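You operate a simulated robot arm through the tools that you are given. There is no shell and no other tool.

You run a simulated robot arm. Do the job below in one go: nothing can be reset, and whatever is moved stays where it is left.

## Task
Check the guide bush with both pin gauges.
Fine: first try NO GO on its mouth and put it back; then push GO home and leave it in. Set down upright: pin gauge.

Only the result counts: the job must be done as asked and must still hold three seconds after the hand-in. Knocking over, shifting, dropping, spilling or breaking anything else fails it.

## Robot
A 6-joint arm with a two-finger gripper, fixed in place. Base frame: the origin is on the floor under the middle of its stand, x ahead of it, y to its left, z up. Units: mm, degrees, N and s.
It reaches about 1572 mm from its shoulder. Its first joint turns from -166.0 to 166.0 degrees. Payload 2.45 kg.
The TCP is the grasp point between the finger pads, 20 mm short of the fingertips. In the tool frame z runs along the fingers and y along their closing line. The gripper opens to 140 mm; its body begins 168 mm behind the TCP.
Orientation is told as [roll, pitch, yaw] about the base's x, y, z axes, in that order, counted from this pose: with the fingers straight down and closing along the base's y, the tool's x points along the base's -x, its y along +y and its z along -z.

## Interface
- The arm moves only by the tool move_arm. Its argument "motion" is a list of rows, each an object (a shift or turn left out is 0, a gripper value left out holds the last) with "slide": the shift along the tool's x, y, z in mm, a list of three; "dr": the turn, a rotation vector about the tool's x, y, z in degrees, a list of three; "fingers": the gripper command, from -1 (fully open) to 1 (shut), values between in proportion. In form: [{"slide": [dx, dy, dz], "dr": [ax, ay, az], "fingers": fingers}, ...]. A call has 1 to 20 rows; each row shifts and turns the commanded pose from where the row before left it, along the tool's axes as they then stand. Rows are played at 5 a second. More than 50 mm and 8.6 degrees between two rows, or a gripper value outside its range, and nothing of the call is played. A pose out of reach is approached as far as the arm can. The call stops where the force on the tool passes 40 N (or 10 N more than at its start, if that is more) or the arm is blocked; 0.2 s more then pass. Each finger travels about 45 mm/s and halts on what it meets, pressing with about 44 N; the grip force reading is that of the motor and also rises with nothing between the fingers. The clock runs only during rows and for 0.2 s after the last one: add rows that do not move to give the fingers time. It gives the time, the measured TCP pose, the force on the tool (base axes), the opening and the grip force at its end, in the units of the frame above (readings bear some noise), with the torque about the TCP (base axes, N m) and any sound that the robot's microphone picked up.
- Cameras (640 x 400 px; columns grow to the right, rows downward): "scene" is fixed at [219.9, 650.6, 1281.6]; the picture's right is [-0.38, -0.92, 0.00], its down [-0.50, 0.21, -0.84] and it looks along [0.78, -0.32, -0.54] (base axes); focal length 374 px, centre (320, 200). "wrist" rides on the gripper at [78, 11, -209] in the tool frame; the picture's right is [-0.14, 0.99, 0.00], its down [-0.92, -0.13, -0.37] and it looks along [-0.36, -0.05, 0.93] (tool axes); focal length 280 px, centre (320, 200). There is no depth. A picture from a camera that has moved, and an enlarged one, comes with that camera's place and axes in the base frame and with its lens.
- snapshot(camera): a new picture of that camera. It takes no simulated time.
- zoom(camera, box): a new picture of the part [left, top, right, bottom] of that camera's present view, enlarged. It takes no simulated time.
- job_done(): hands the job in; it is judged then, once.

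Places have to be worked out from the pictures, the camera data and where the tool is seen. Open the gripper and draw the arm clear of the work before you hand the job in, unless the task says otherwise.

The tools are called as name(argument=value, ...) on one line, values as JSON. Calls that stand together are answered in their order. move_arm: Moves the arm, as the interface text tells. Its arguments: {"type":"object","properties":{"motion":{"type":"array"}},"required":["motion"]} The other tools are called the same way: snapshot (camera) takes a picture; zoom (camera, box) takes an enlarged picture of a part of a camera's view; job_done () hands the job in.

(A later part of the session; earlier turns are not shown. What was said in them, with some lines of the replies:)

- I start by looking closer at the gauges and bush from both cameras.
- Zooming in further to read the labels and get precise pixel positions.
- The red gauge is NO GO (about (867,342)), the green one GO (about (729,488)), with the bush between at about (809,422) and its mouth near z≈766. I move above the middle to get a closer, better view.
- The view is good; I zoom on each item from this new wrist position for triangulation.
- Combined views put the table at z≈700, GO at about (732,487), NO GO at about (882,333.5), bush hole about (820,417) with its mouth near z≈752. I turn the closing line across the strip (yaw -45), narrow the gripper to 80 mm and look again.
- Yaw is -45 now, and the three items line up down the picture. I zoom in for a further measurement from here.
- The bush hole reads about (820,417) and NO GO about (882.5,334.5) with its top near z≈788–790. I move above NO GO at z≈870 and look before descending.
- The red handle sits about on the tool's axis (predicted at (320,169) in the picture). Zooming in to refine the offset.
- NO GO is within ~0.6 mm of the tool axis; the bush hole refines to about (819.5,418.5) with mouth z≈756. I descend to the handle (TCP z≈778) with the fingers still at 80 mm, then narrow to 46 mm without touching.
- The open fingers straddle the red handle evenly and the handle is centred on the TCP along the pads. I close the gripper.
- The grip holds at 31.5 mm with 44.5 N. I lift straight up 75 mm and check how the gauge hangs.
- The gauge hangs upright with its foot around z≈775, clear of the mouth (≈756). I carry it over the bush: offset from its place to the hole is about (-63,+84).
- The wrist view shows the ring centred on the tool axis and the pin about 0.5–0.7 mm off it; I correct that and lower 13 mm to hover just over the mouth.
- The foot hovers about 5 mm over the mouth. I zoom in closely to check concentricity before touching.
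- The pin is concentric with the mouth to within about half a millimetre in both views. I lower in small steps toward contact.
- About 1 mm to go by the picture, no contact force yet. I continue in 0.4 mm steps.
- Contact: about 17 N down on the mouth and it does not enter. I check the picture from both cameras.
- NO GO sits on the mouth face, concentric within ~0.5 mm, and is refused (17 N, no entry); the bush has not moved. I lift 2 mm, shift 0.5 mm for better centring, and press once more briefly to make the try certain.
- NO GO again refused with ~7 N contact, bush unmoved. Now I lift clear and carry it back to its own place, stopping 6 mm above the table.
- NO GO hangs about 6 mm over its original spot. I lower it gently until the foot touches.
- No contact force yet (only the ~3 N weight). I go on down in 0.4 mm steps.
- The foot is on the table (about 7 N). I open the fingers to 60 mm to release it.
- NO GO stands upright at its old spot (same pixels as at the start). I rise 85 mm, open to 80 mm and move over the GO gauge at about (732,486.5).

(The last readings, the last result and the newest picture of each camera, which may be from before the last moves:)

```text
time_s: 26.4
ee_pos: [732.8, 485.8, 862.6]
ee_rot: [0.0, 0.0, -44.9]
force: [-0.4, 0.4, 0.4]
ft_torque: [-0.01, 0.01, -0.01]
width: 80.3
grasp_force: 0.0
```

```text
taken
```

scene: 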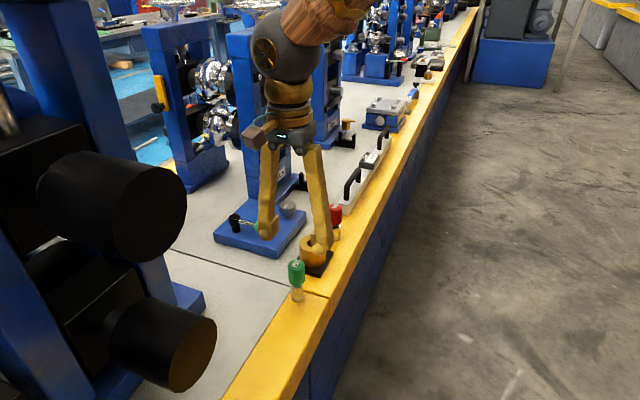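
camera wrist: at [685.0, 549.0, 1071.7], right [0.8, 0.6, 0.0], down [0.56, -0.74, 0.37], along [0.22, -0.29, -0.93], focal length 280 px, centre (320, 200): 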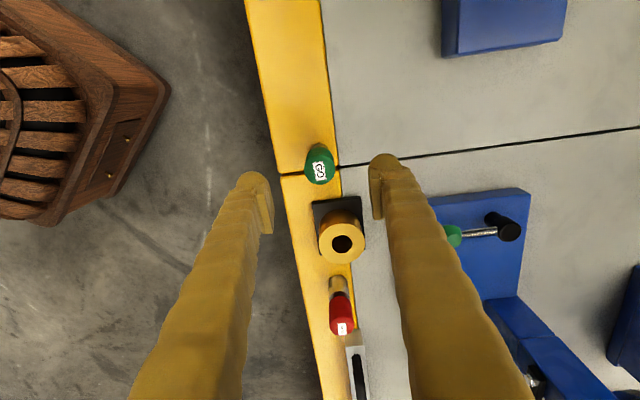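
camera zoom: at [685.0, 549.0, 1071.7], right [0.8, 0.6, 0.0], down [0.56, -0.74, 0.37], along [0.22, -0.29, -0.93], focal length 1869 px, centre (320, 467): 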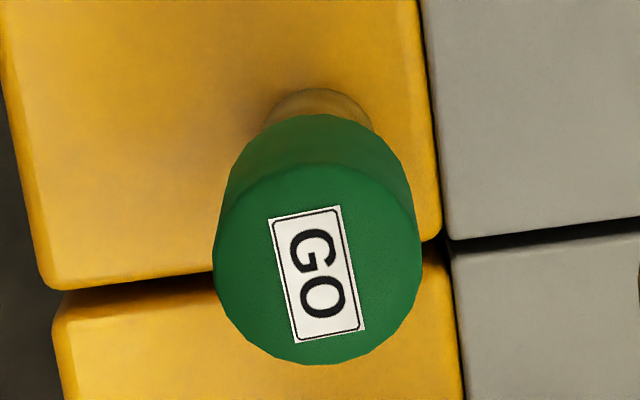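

GO appears about 1 mm toward tool +x and 0.4 mm toward -y of the axis. I correct, descend to TCP z≈778 with 80 mm opening, then narrow to 46 mm.

move_arm(motion=[{"slide": [1.0, -0.4, 20]}, {"slide": [0, 0, 20]}, {"slide": [0, 0, 20]}, {"slide": [0, 0, 20]}, {"slide": [0, 0, 5]}, {"slide": [0, 0, 0]}, {"fingers": 0.343}, {"slide": [0, 0, 0]}, {"slide": [0, 0, 0]}])

zoom(camera="wrist", box=[260, 130, 380, 230])

zoom(camera="scene", box=[250, 210, 350, 310])

```text
time_s: 28.4
ee_pos: [731.0, 487.5, 779.4]
ee_rot: [-0.1, 0.1, -45.0]
force: [-0.6, 0.2, -0.1]
ft_torque: [0.02, -0.01, -0.01]
width: 46.0
grasp_force: 0.0
```

```text
4.00 times, centred on (320, 180) of wrist
camera zoom: at [684.0, 550.1, 988.8], right [0.8, 0.6, 0.0], down [0.56, -0.74, 0.37], along [0.22, -0.29, -0.93], focal length 1122 px, centre (320, 280)
```

zoom: 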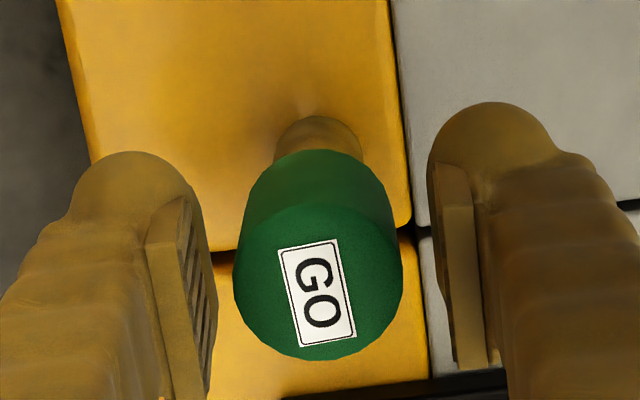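

```text
4.00 times, centred on (300, 260) of scene
camera zoom: at [219.9, 650.6, 1281.6], right [-0.38, -0.92, 0.0], down [-0.5, 0.21, -0.84], along [0.78, -0.32, -0.54], focal length 1495 px, centre (400, -40)
```

zoom: 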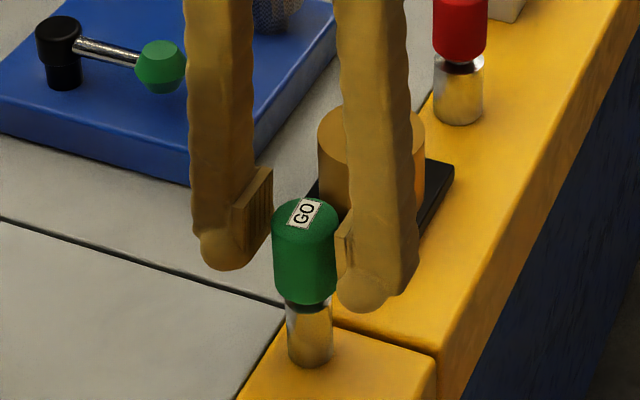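

The fingers straddle the green handle evenly, centred within ~0.3 mm. I close.

move_arm(motion=[{"slide": [0, -0.2, 0]}, {"fingers": 1}, {"slide": [0, 0, 0]}, {"slide": [0, 0, 0]}, {"slide": [0, 0, 0]}])

zoom(camera="wrist", box=[260, 130, 380, 230])

zoom(camera="scene", box=[250, 210, 350, 310])

```text
time_s: 29.6
ee_pos: [732.6, 487.2, 778.9]
ee_rot: [-0.1, 0.0, -45.1]
force: [-0.4, -1.7, 0.5]
ft_torque: [-0.03, 0.01, -0.01]
width: 31.5
grasp_force: 44.2
```

```text
4.00 times, centred on (320, 180) of wrist
camera zoom: at [684.1, 549.9, 988.5], right [0.8, 0.6, 0.0], down [0.56, -0.74, 0.37], along [0.22, -0.29, -0.93], focal length 1122 px, centre (320, 280)
```

zoom: 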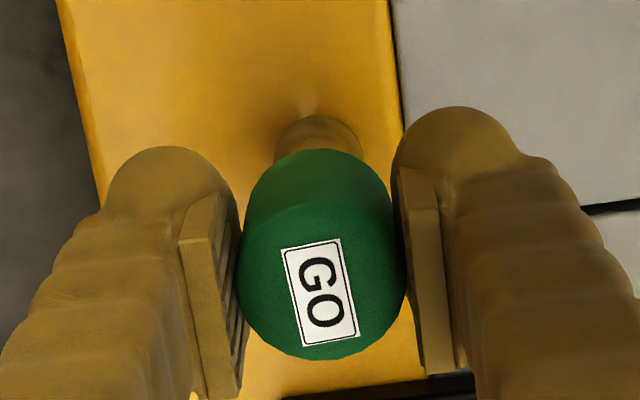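

```text
4.00 times, centred on (300, 260) of scene
camera zoom: at [219.9, 650.6, 1281.6], right [-0.38, -0.92, 0.0], down [-0.5, 0.21, -0.84], along [0.78, -0.32, -0.54], focal length 1495 px, centre (400, -40)
```

zoom: 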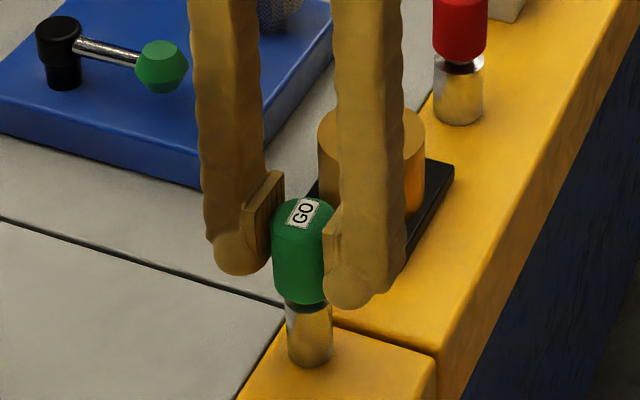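

GO is held (31.5 mm, 44 N). I lift 78 mm and check how it hangs.

move_arm(motion=[{"slide": [0, 0, -5]}, {"slide": [0, 0, -13]}, {"slide": [0, 0, -20]}, {"slide": [0, 0, -20]}, {"slide": [0, 0, -20]}, {"slide": [0, 0, 0]}, {"slide": [0, 0, 0]}])

zoom(camera="wrist", box=[260, 130, 380, 230])

zoom(camera="scene", box=[250, 180, 350, 280])

```text
time_s: 31.2
ee_pos: [731.6, 487.1, 858.1]
ee_rot: [0.0, 0.0, -45.1]
force: [0.1, 0.0, -4.4]
ft_torque: [0.04, -0.01, 0.0]
width: 31.4
grasp_force: 44.3
```

```text
4.00 times, centred on (320, 180) of wrist
camera zoom: at [683.9, 549.6, 1066.4], right [0.8, 0.6, 0.0], down [0.56, -0.74, 0.37], along [0.22, -0.29, -0.93], focal length 1122 px, centre (320, 280)
```

zoom: 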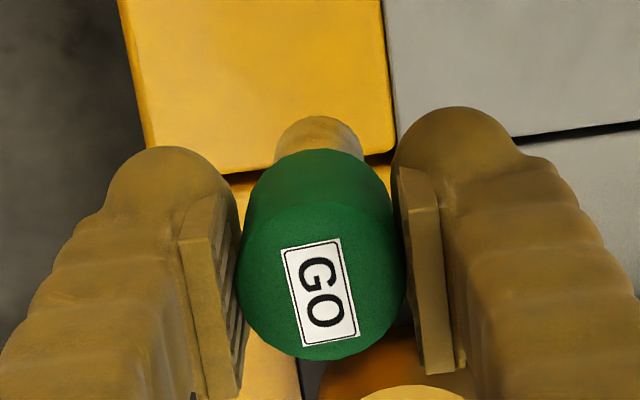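

```text
4.00 times, centred on (300, 230) of scene
camera zoom: at [219.9, 650.6, 1281.6], right [-0.38, -0.92, 0.0], down [-0.5, 0.21, -0.84], along [0.78, -0.32, -0.54], focal length 1495 px, centre (400, 80)
```

zoom: 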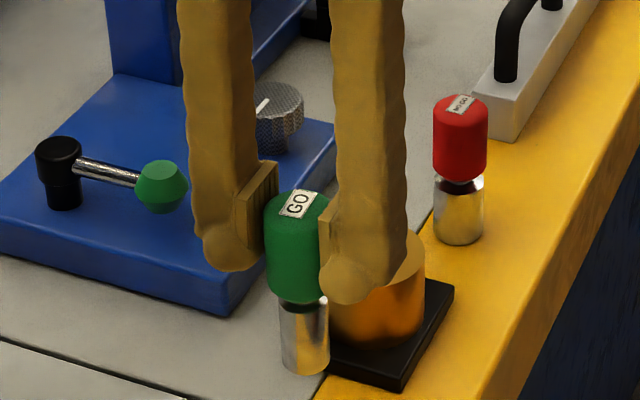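

It hangs upright, foot around z≈778, above the mouth (757). I move it over the hole (tool shift about (-110,+13.9)).

move_arm(motion=[{"slide": [-10, 1.9, 0]}, {"slide": [-20, 3, 0]}, {"slide": [-20, 3, 0]}, {"slide": [-20, 3, 0]}, {"slide": [-20, 3, 0]}, {"slide": [-20, 0, 0]}, {"slide": [0, 0, 0]}, {"slide": [0, 0, 0]}, {"slide": [0, 0, 0]}])

zoom(camera="wrist", box=[260, 130, 380, 230])

zoom(camera="wrist", box=[290, 130, 350, 170])

zoom(camera="scene", box=[285, 210, 345, 260])

```text
time_s: 33.2
ee_pos: [818.5, 418.8, 854.5]
ee_rot: [0.0, -0.1, -44.9]
force: [0.2, -0.6, -3.6]
ft_torque: [0.01, -0.01, 0.01]
width: 31.2
grasp_force: 43.9
```

```text
4.00 times, centred on (320, 180) of wrist
camera zoom: at [771.5, 482.7, 1063.4], right [0.8, 0.6, 0.0], down [0.56, -0.74, 0.37], along [0.22, -0.29, -0.93], focal length 1122 px, centre (320, 280)
```

zoom: 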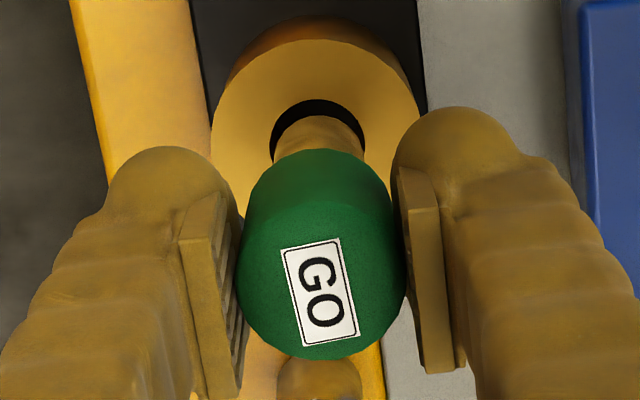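

```text
10.00 times, centred on (320, 150) of wrist
camera zoom: at [771.5, 482.7, 1063.4], right [0.8, 0.6, 0.0], down [0.56, -0.74, 0.37], along [0.22, -0.29, -0.93], focal length 2804 px, centre (320, 700)
```

zoom: 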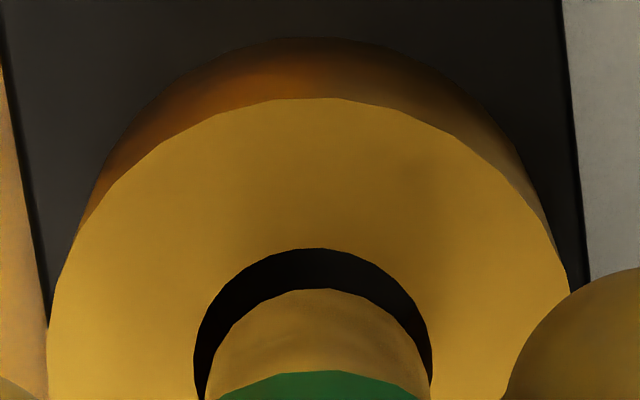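

```text
8.00 times, centred on (315, 235) of scene
camera zoom: at [219.9, 650.6, 1281.6], right [-0.38, -0.92, 0.0], down [-0.5, 0.21, -0.84], along [0.78, -0.32, -0.54], focal length 2989 px, centre (360, -80)
```

zoom: 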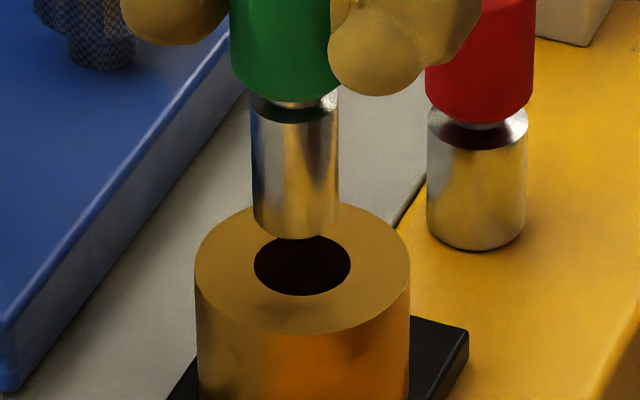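

The pin sits slightly off the hole: both views suggest a shift of about (-1.3,-0.6) in the tool frame. I apply that and lower 16 mm to hover ~5 mm above the mouth.

move_arm(motion=[{"slide": [-1.3, -0.6, 0]}, {"slide": [0, 0, 6]}, {"slide": [0, 0, 6]}, {"slide": [0, 0, 4]}, {"slide": [0, 0, 0]}, {"slide": [0, 0, 0]}])

zoom(camera="wrist", box=[290, 130, 350, 170])

zoom(camera="scene", box=[292, 225, 332, 255])

```text
time_s: 34.6
ee_pos: [819.8, 416.5, 840.7]
ee_rot: [0.0, 0.0, -45.0]
force: [-0.1, 0.3, -3.5]
ft_torque: [-0.04, -0.02, 0.01]
width: 31.4
grasp_force: 44.0
```

```text
10.00 times, centred on (320, 150) of wrist
camera zoom: at [771.7, 480.7, 1048.9], right [0.8, 0.6, 0.0], down [0.56, -0.74, 0.37], along [0.22, -0.29, -0.93], focal length 2804 px, centre (320, 700)
```

zoom: 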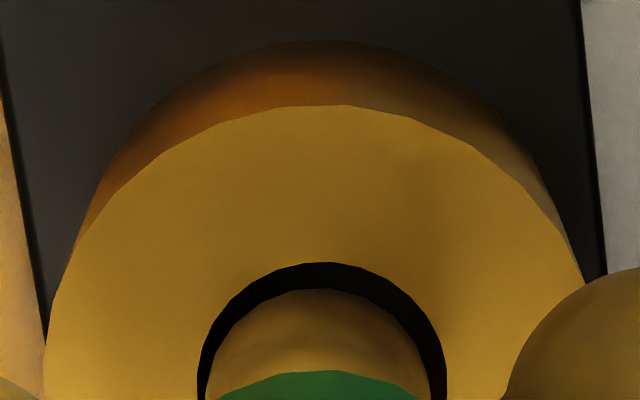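

```text
13.33 times, centred on (312, 240) of scene
camera zoom: at [219.9, 650.6, 1281.6], right [-0.38, -0.92, 0.0], down [-0.5, 0.21, -0.84], along [0.78, -0.32, -0.54], focal length 4982 px, centre (427, -333)
```

zoom: 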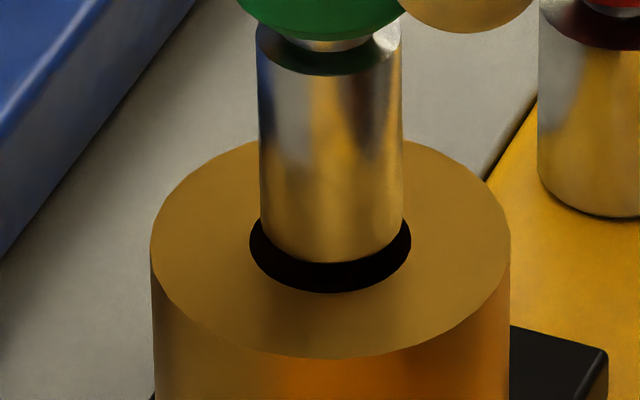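

Pin and hole now look concentric within ~0.4 mm (radial clearance ≈1.3 mm). I nudge (+0.2,+0.2) and lower slowly into the hole, watching force.

move_arm(motion=[{"slide": [0.2, 0.2, 2]}, {"slide": [0, 0, 2]}, {"slide": [0, 0, 1]}, {"slide": [0, 0, 1]}, {"slide": [0, 0, 1]}, {"slide": [0, 0, 0]}])

zoom(camera="scene", box=[292, 225, 332, 255])

zoom(camera="wrist", box=[290, 130, 350, 170])

```text
time_s: 36.0
ee_pos: [819.8, 417.1, 833.9]
ee_rot: [0.0, 0.0, -45.0]
force: [-0.5, -0.3, -3.4]
ft_torque: [0.02, -0.01, 0.0]
width: 31.2
grasp_force: 44.4
```

```text
13.33 times, centred on (312, 240) of scene
camera zoom: at [219.9, 650.6, 1281.6], right [-0.38, -0.92, 0.0], down [-0.5, 0.21, -0.84], along [0.78, -0.32, -0.54], focal length 4982 px, centre (427, -333)
```

zoom: 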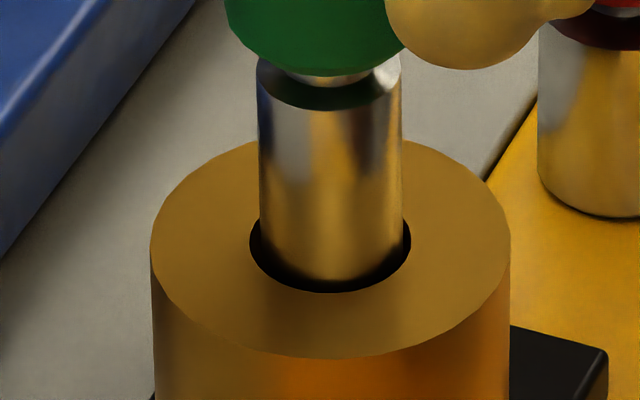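

```text
10.00 times, centred on (320, 150) of wrist
camera zoom: at [771.3, 481.0, 1042.3], right [0.8, 0.6, 0.0], down [0.56, -0.74, 0.37], along [0.22, -0.29, -0.93], focal length 2804 px, centre (320, 700)
```

zoom: 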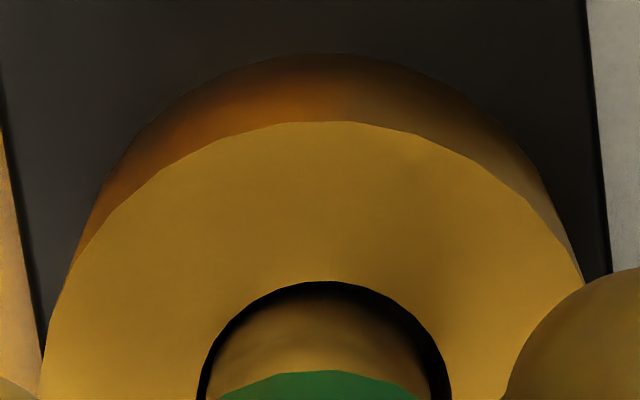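

The foot has entered the mouth with no added force. I shift +0.3 mm in tool y to centre and lower another 15 mm.

move_arm(motion=[{"slide": [0, 0.3, 2]}, {"slide": [0, 0, 3]}, {"slide": [0, 0, 3]}, {"slide": [0, 0, 3]}, {"slide": [0, 0, 3]}, {"slide": [0, 0, 0]}])

zoom(camera="scene", box=[292, 225, 332, 255])

zoom(camera="wrist", box=[290, 130, 350, 170])

```text
time_s: 37.4
ee_pos: [819.8, 418.1, 820.2]
ee_rot: [0.1, 0.0, -44.9]
force: [-0.7, 0.3, -3.3]
ft_torque: [0.01, 0.02, 0.01]
width: 31.5
grasp_force: 44.1
```

```text
13.33 times, centred on (312, 240) of scene
camera zoom: at [219.9, 650.6, 1281.6], right [-0.38, -0.92, 0.0], down [-0.5, 0.21, -0.84], along [0.78, -0.32, -0.54], focal length 4982 px, centre (427, -333)
```

zoom: 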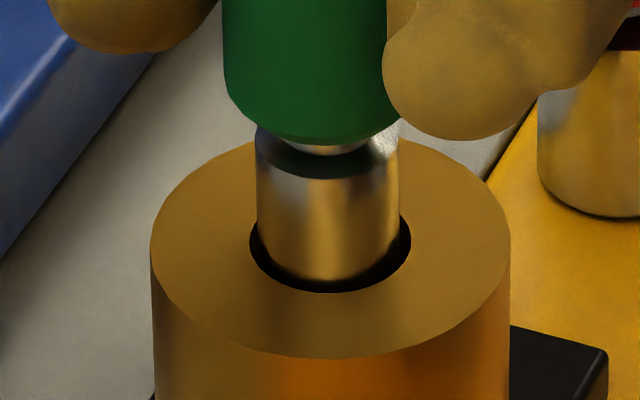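

```text
10.00 times, centred on (320, 150) of wrist
camera zoom: at [771.7, 481.3, 1028.3], right [0.8, 0.6, 0.0], down [0.56, -0.74, 0.37], along [0.22, -0.29, -0.93], focal length 2804 px, centre (320, 700)
```

zoom: 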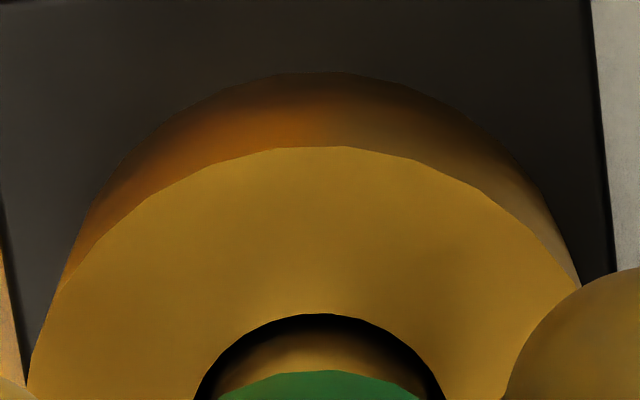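

Still free of contact, ~16 mm deep. I continue down 24 mm in small steps (the call halts itself on force).

move_arm(motion=[{"slide": [0, 0, 3]}, {"slide": [0, 0, 3]}, {"slide": [0, 0, 3]}, {"slide": [0, 0, 3]}, {"slide": [0, 0, 3]}, {"slide": [0, 0, 3]}, {"slide": [0, 0, 3]}, {"slide": [0, 0, 3]}, {"slide": [0, 0, 0]}])

zoom(camera="scene", box=[292, 220, 332, 250])

zoom(camera="wrist", box=[260, 130, 380, 230])

```text
time_s: 39.4
ee_pos: [818.4, 417.5, 796.9]
ee_rot: [0.0, 0.0, -45.0]
force: [-0.2, -0.1, -2.9]
ft_torque: [0.0, -0.01, 0.0]
width: 31.3
grasp_force: 44.1
```

```text
13.33 times, centred on (312, 235) of scene
camera zoom: at [219.9, 650.6, 1281.6], right [-0.38, -0.92, 0.0], down [-0.5, 0.21, -0.84], along [0.78, -0.32, -0.54], focal length 4982 px, centre (427, -267)
```

zoom: 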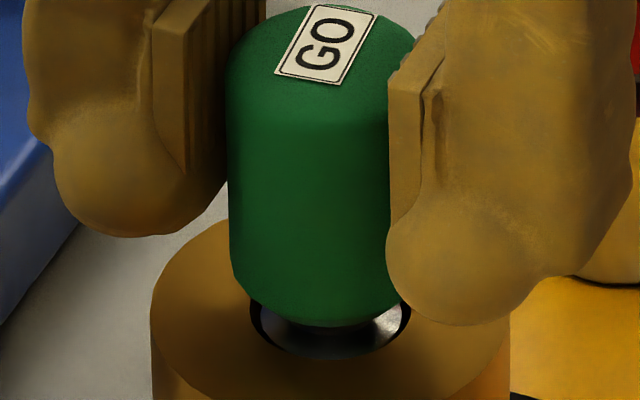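

```text
4.00 times, centred on (320, 180) of wrist
camera zoom: at [771.5, 480.8, 1004.7], right [0.8, 0.6, 0.0], down [0.56, -0.74, 0.37], along [0.22, -0.29, -0.93], focal length 1122 px, centre (320, 280)
```

zoom: 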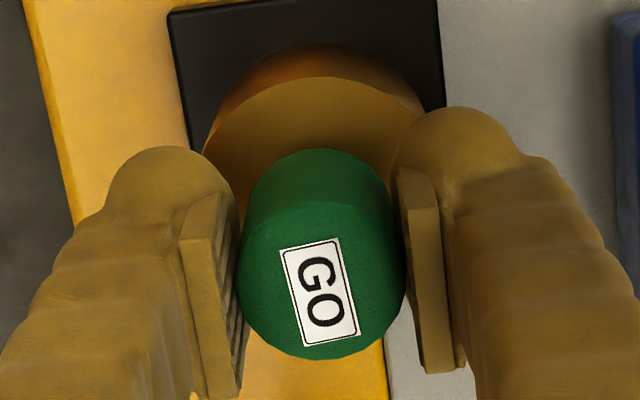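

About 40 mm deep, only the neck and handle shoulder remain above the mouth; still no force. I go on in 1 mm steps toward home.

move_arm(motion=[{"slide": [0, 0, 1.5]}, {"slide": [0, 0, 1.5]}, {"slide": [0, 0, 1]}, {"slide": [0, 0, 1]}, {"slide": [0, 0, 1]}, {"slide": [0, 0, 0]}])

zoom(camera="scene", box=[292, 220, 332, 250])

```text
time_s: 40.8
ee_pos: [820.6, 418.3, 791.4]
ee_rot: [0.1, -0.3, -44.9]
force: [-1.5, -2.7, 5.5]
ft_torque: [-0.08, 0.01, -0.01]
width: 31.4
grasp_force: 43.8
stopped in row 6: the force on the tool passed its limit at 42 N (the readings are from after the stop); the commanded pose is now the measured one
```

```text
13.33 times, centred on (312, 235) of scene
camera zoom: at [219.9, 650.6, 1281.6], right [-0.38, -0.92, 0.0], down [-0.5, 0.21, -0.84], along [0.78, -0.32, -0.54], focal length 4982 px, centre (427, -267)
```

zoom: 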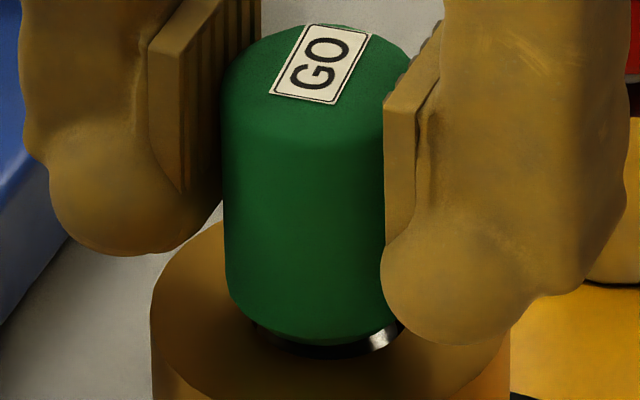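

The move stopped at 42 N near the bottom: foot depth now is about 45–46 mm, which matches the bush height (mouth 757, plate top ≈711–712). I look closely to tell whether it is bottomed.

zoom(camera="wrist", box=[260, 130, 380, 230])

zoom(camera="scene", box=[285, 225, 345, 285])

zoom(camera="scene", box=[300, 235, 326, 255])

```text
4.00 times, centred on (320, 180) of wrist
camera zoom: at [771.4, 481.4, 1000.6], right [0.8, 0.6, 0.0], down [0.56, -0.74, 0.37], along [0.22, -0.29, -0.93], focal length 1122 px, centre (320, 280)
```

zoom: 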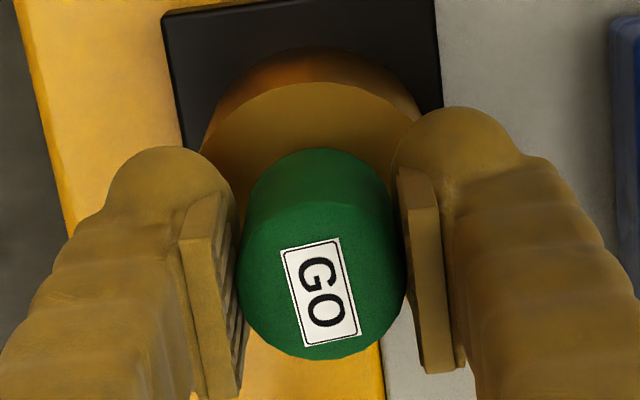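

```text
6.67 times, centred on (315, 255) of scene
camera zoom: at [219.9, 650.6, 1281.6], right [-0.38, -0.92, 0.0], down [-0.5, 0.21, -0.84], along [0.78, -0.32, -0.54], focal length 2491 px, centre (353, -167)
```

zoom: 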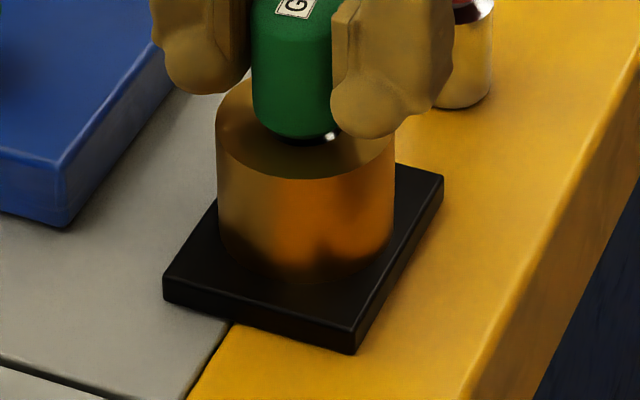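

```text
16.00 times, centred on (313, 245) of scene
camera zoom: at [219.9, 650.6, 1281.6], right [-0.38, -0.92, 0.0], down [-0.5, 0.21, -0.84], along [0.78, -0.32, -0.54], focal length 5979 px, centre (432, -520)
```

zoom: 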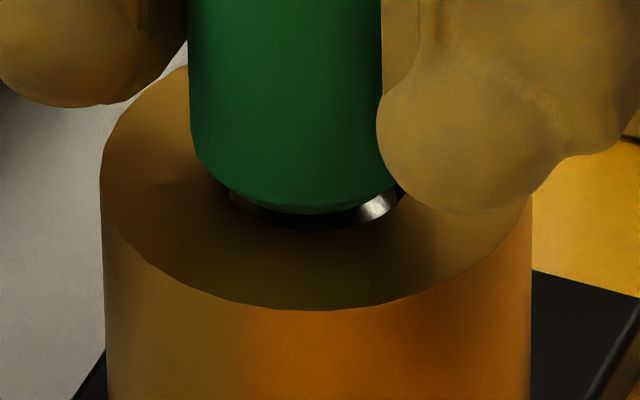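

The handle shoulder is ~3–4 mm above the mouth, and the foot by my reckoning is on the plate (bush 45 mm high by the picture). I press again gently in 0.5 mm steps to see whether it moves any further.

move_arm(motion=[{"slide": [0, 0, 0.5]}, {"slide": [0, 0, 0.5]}, {"slide": [0, 0, 0.5]}, {"slide": [0, 0, 0]}])

zoom(camera="scene", box=[300, 235, 326, 255])

zoom(camera="wrist", box=[260, 130, 380, 230])

```text
time_s: 41.8
ee_pos: [819.5, 418.8, 792.0]
ee_rot: [0.2, -0.1, -45.0]
force: [-1.3, -0.8, 5.9]
ft_torque: [-0.08, 0.04, -0.01]
width: 31.1
grasp_force: 44.5
stopped in row 4: the force on the tool passed its limit at 41 N (the readings are from after the stop); the commanded pose is now the measured one
```

```text
16.00 times, centred on (313, 245) of scene
camera zoom: at [219.9, 650.6, 1281.6], right [-0.38, -0.92, 0.0], down [-0.5, 0.21, -0.84], along [0.78, -0.32, -0.54], focal length 5979 px, centre (432, -520)
```

zoom: 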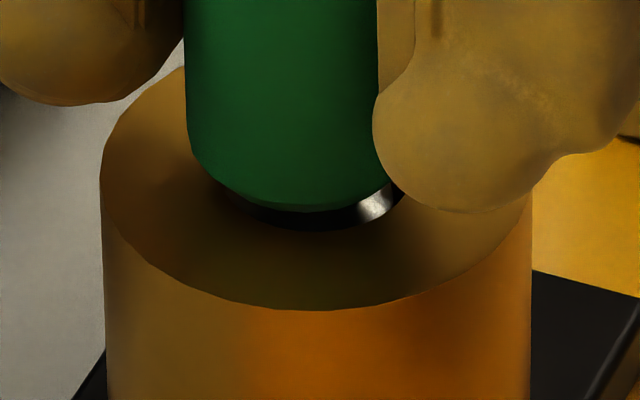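

```text
4.00 times, centred on (320, 180) of wrist
camera zoom: at [771.8, 481.5, 1000.5], right [0.8, 0.6, 0.0], down [0.56, -0.74, 0.37], along [0.23, -0.29, -0.93], focal length 1122 px, centre (320, 280)
```

zoom: 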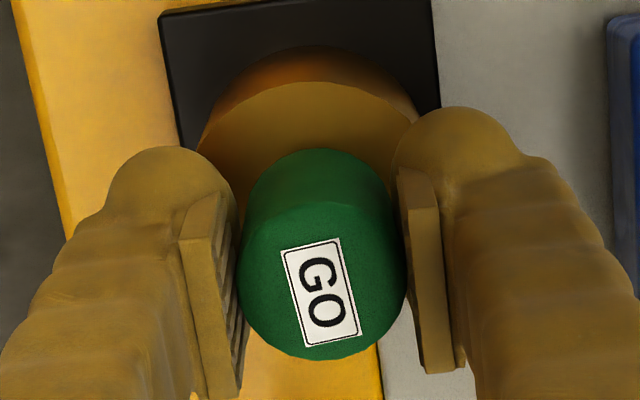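

It stops solid at 41 N again without moving. To be sure this is the foot on the bottom and not the fingertips near the bush face, I release, rise 8 mm and look.

move_arm(motion=[{"fingers": 0.343}, {"slide": [0, 0, 0]}, {"slide": [0, 0, 0]}, {"slide": [0, 0, -4]}, {"slide": [0, 0, -4]}, {"slide": [0, 0, 0]}])

zoom(camera="scene", box=[292, 220, 332, 250])

zoom(camera="wrist", box=[260, 130, 380, 230])

```text
time_s: 43.2
ee_pos: [820.4, 418.8, 798.7]
ee_rot: [0.2, 0.0, -45.0]
force: [0.3, -0.3, 0.7]
ft_torque: [0.0, 0.03, -0.01]
width: 46.2
grasp_force: 0.1
```

```text
13.33 times, centred on (312, 235) of scene
camera zoom: at [219.9, 650.6, 1281.6], right [-0.38, -0.92, 0.0], down [-0.5, 0.21, -0.84], along [0.78, -0.32, -0.54], focal length 4982 px, centre (427, -267)
```

zoom: 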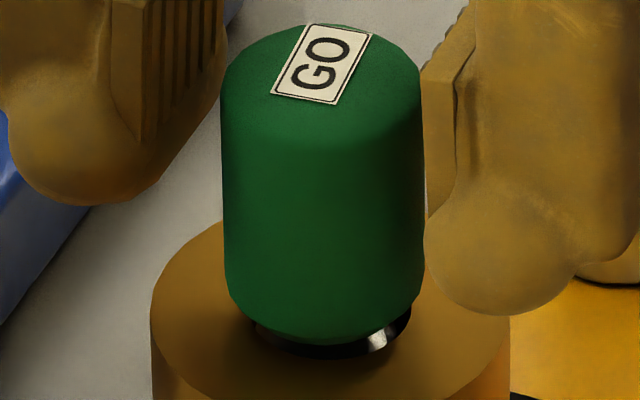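

```text
4.00 times, centred on (320, 180) of wrist
camera zoom: at [771.6, 481.0, 1008.3], right [0.8, 0.6, 0.0], down [0.56, -0.74, 0.37], along [0.22, -0.29, -0.93], focal length 1122 px, centre (320, 280)
```

zoom: 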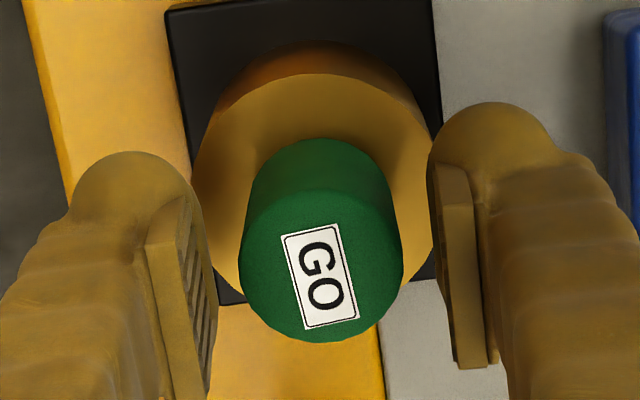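

After release the gauge neither dropped nor moved, so its foot rests on the plate at the bottom (≈46 mm deep, equal to the bush height): GO is home. I rise clear and open, then check everything.

move_arm(motion=[{"slide": [0, 0, -10]}, {"slide": [0, 0, -25]}, {"slide": [0, 0, -25], "fingers": -0.143}, {"slide": [0, 0, -30]}, {"slide": [0, 0, -30]}, {"slide": [25, 0, -20]}, {"slide": [30, 0, 0]}, {"slide": [30, 0, 0]}, {"slide": [0, 0, 0]}, {"slide": [0, 0, 0]}])

snapshot(camera="wrist")

zoom(camera="scene", box=[270, 190, 370, 290])

zoom(camera="scene", box=[292, 220, 332, 250])

```text
time_s: 45.4
ee_pos: [759.8, 477.6, 938.9]
ee_rot: [0.2, 0.0, -45.0]
force: [0.1, -0.5, -0.2]
ft_torque: [0.0, -0.03, -0.02]
width: 80.3
grasp_force: 0.1
```

```text
taken
camera wrist: at [711.2, 540.8, 1149.0], right [0.8, 0.6, 0.0], down [0.56, -0.74, 0.37], along [0.22, -0.29, -0.93], focal length 280 px, centre (320, 200)
```

wrist: 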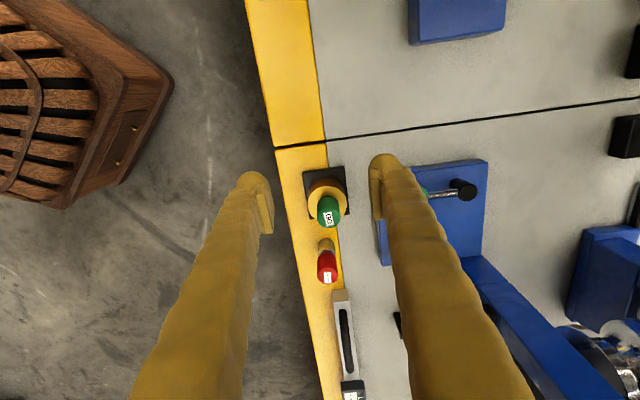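

```text
4.00 times, centred on (320, 240) of scene
camera zoom: at [219.9, 650.6, 1281.6], right [-0.38, -0.92, 0.0], down [-0.5, 0.21, -0.84], along [0.78, -0.32, -0.54], focal length 1495 px, centre (320, 40)
```

zoom: 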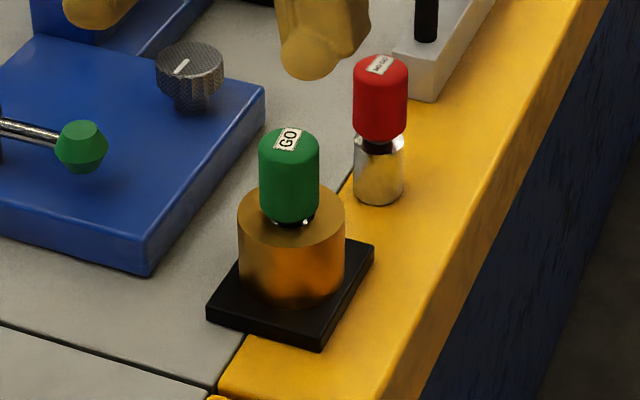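

```text
13.33 times, centred on (312, 235) of scene
camera zoom: at [219.9, 650.6, 1281.6], right [-0.38, -0.92, 0.0], down [-0.5, 0.21, -0.84], along [0.78, -0.32, -0.54], focal length 4982 px, centre (427, -267)
```

zoom: 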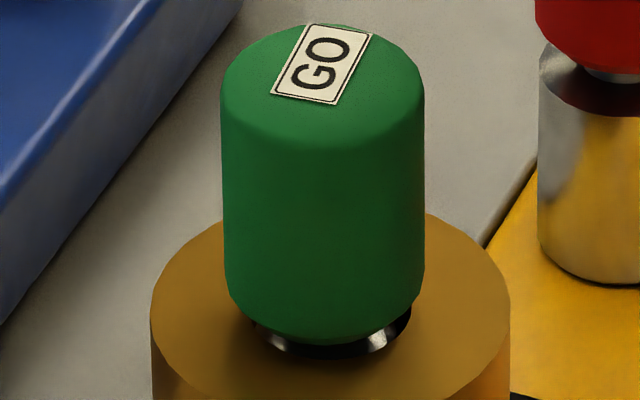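

GO stands fully seated in the bush. NO GO is upright at its original spot, the bush and everything else are unmoved, and the gripper is open and clear. I hand in the job.

job_done()

```text
The job is handed in.
```

I checked the guide bush with both pin gauges and handed the job in; I haven't had the result of the judging.

- **NO GO:** I pressed it on the mouth twice, centred to about 0.5 mm, and it did not enter (about 17 N, then 7 N). I then put it back upright on its original spot, where it matches its starting position in the picture.
- **GO:** It slid in freely and stopped solid twice at about 41 N, roughly 46 mm deep. That is about the height of the bush, so I judge the pin is resting on the plate underneath. It did not drop or move when I let go, and I left it in.

With GO seated like this, its handle sits about 3–4 mm above the bush face rather than touching it. The bush and the things around it look unmoved in the last pictures, and the gripper is open and clear of the work.
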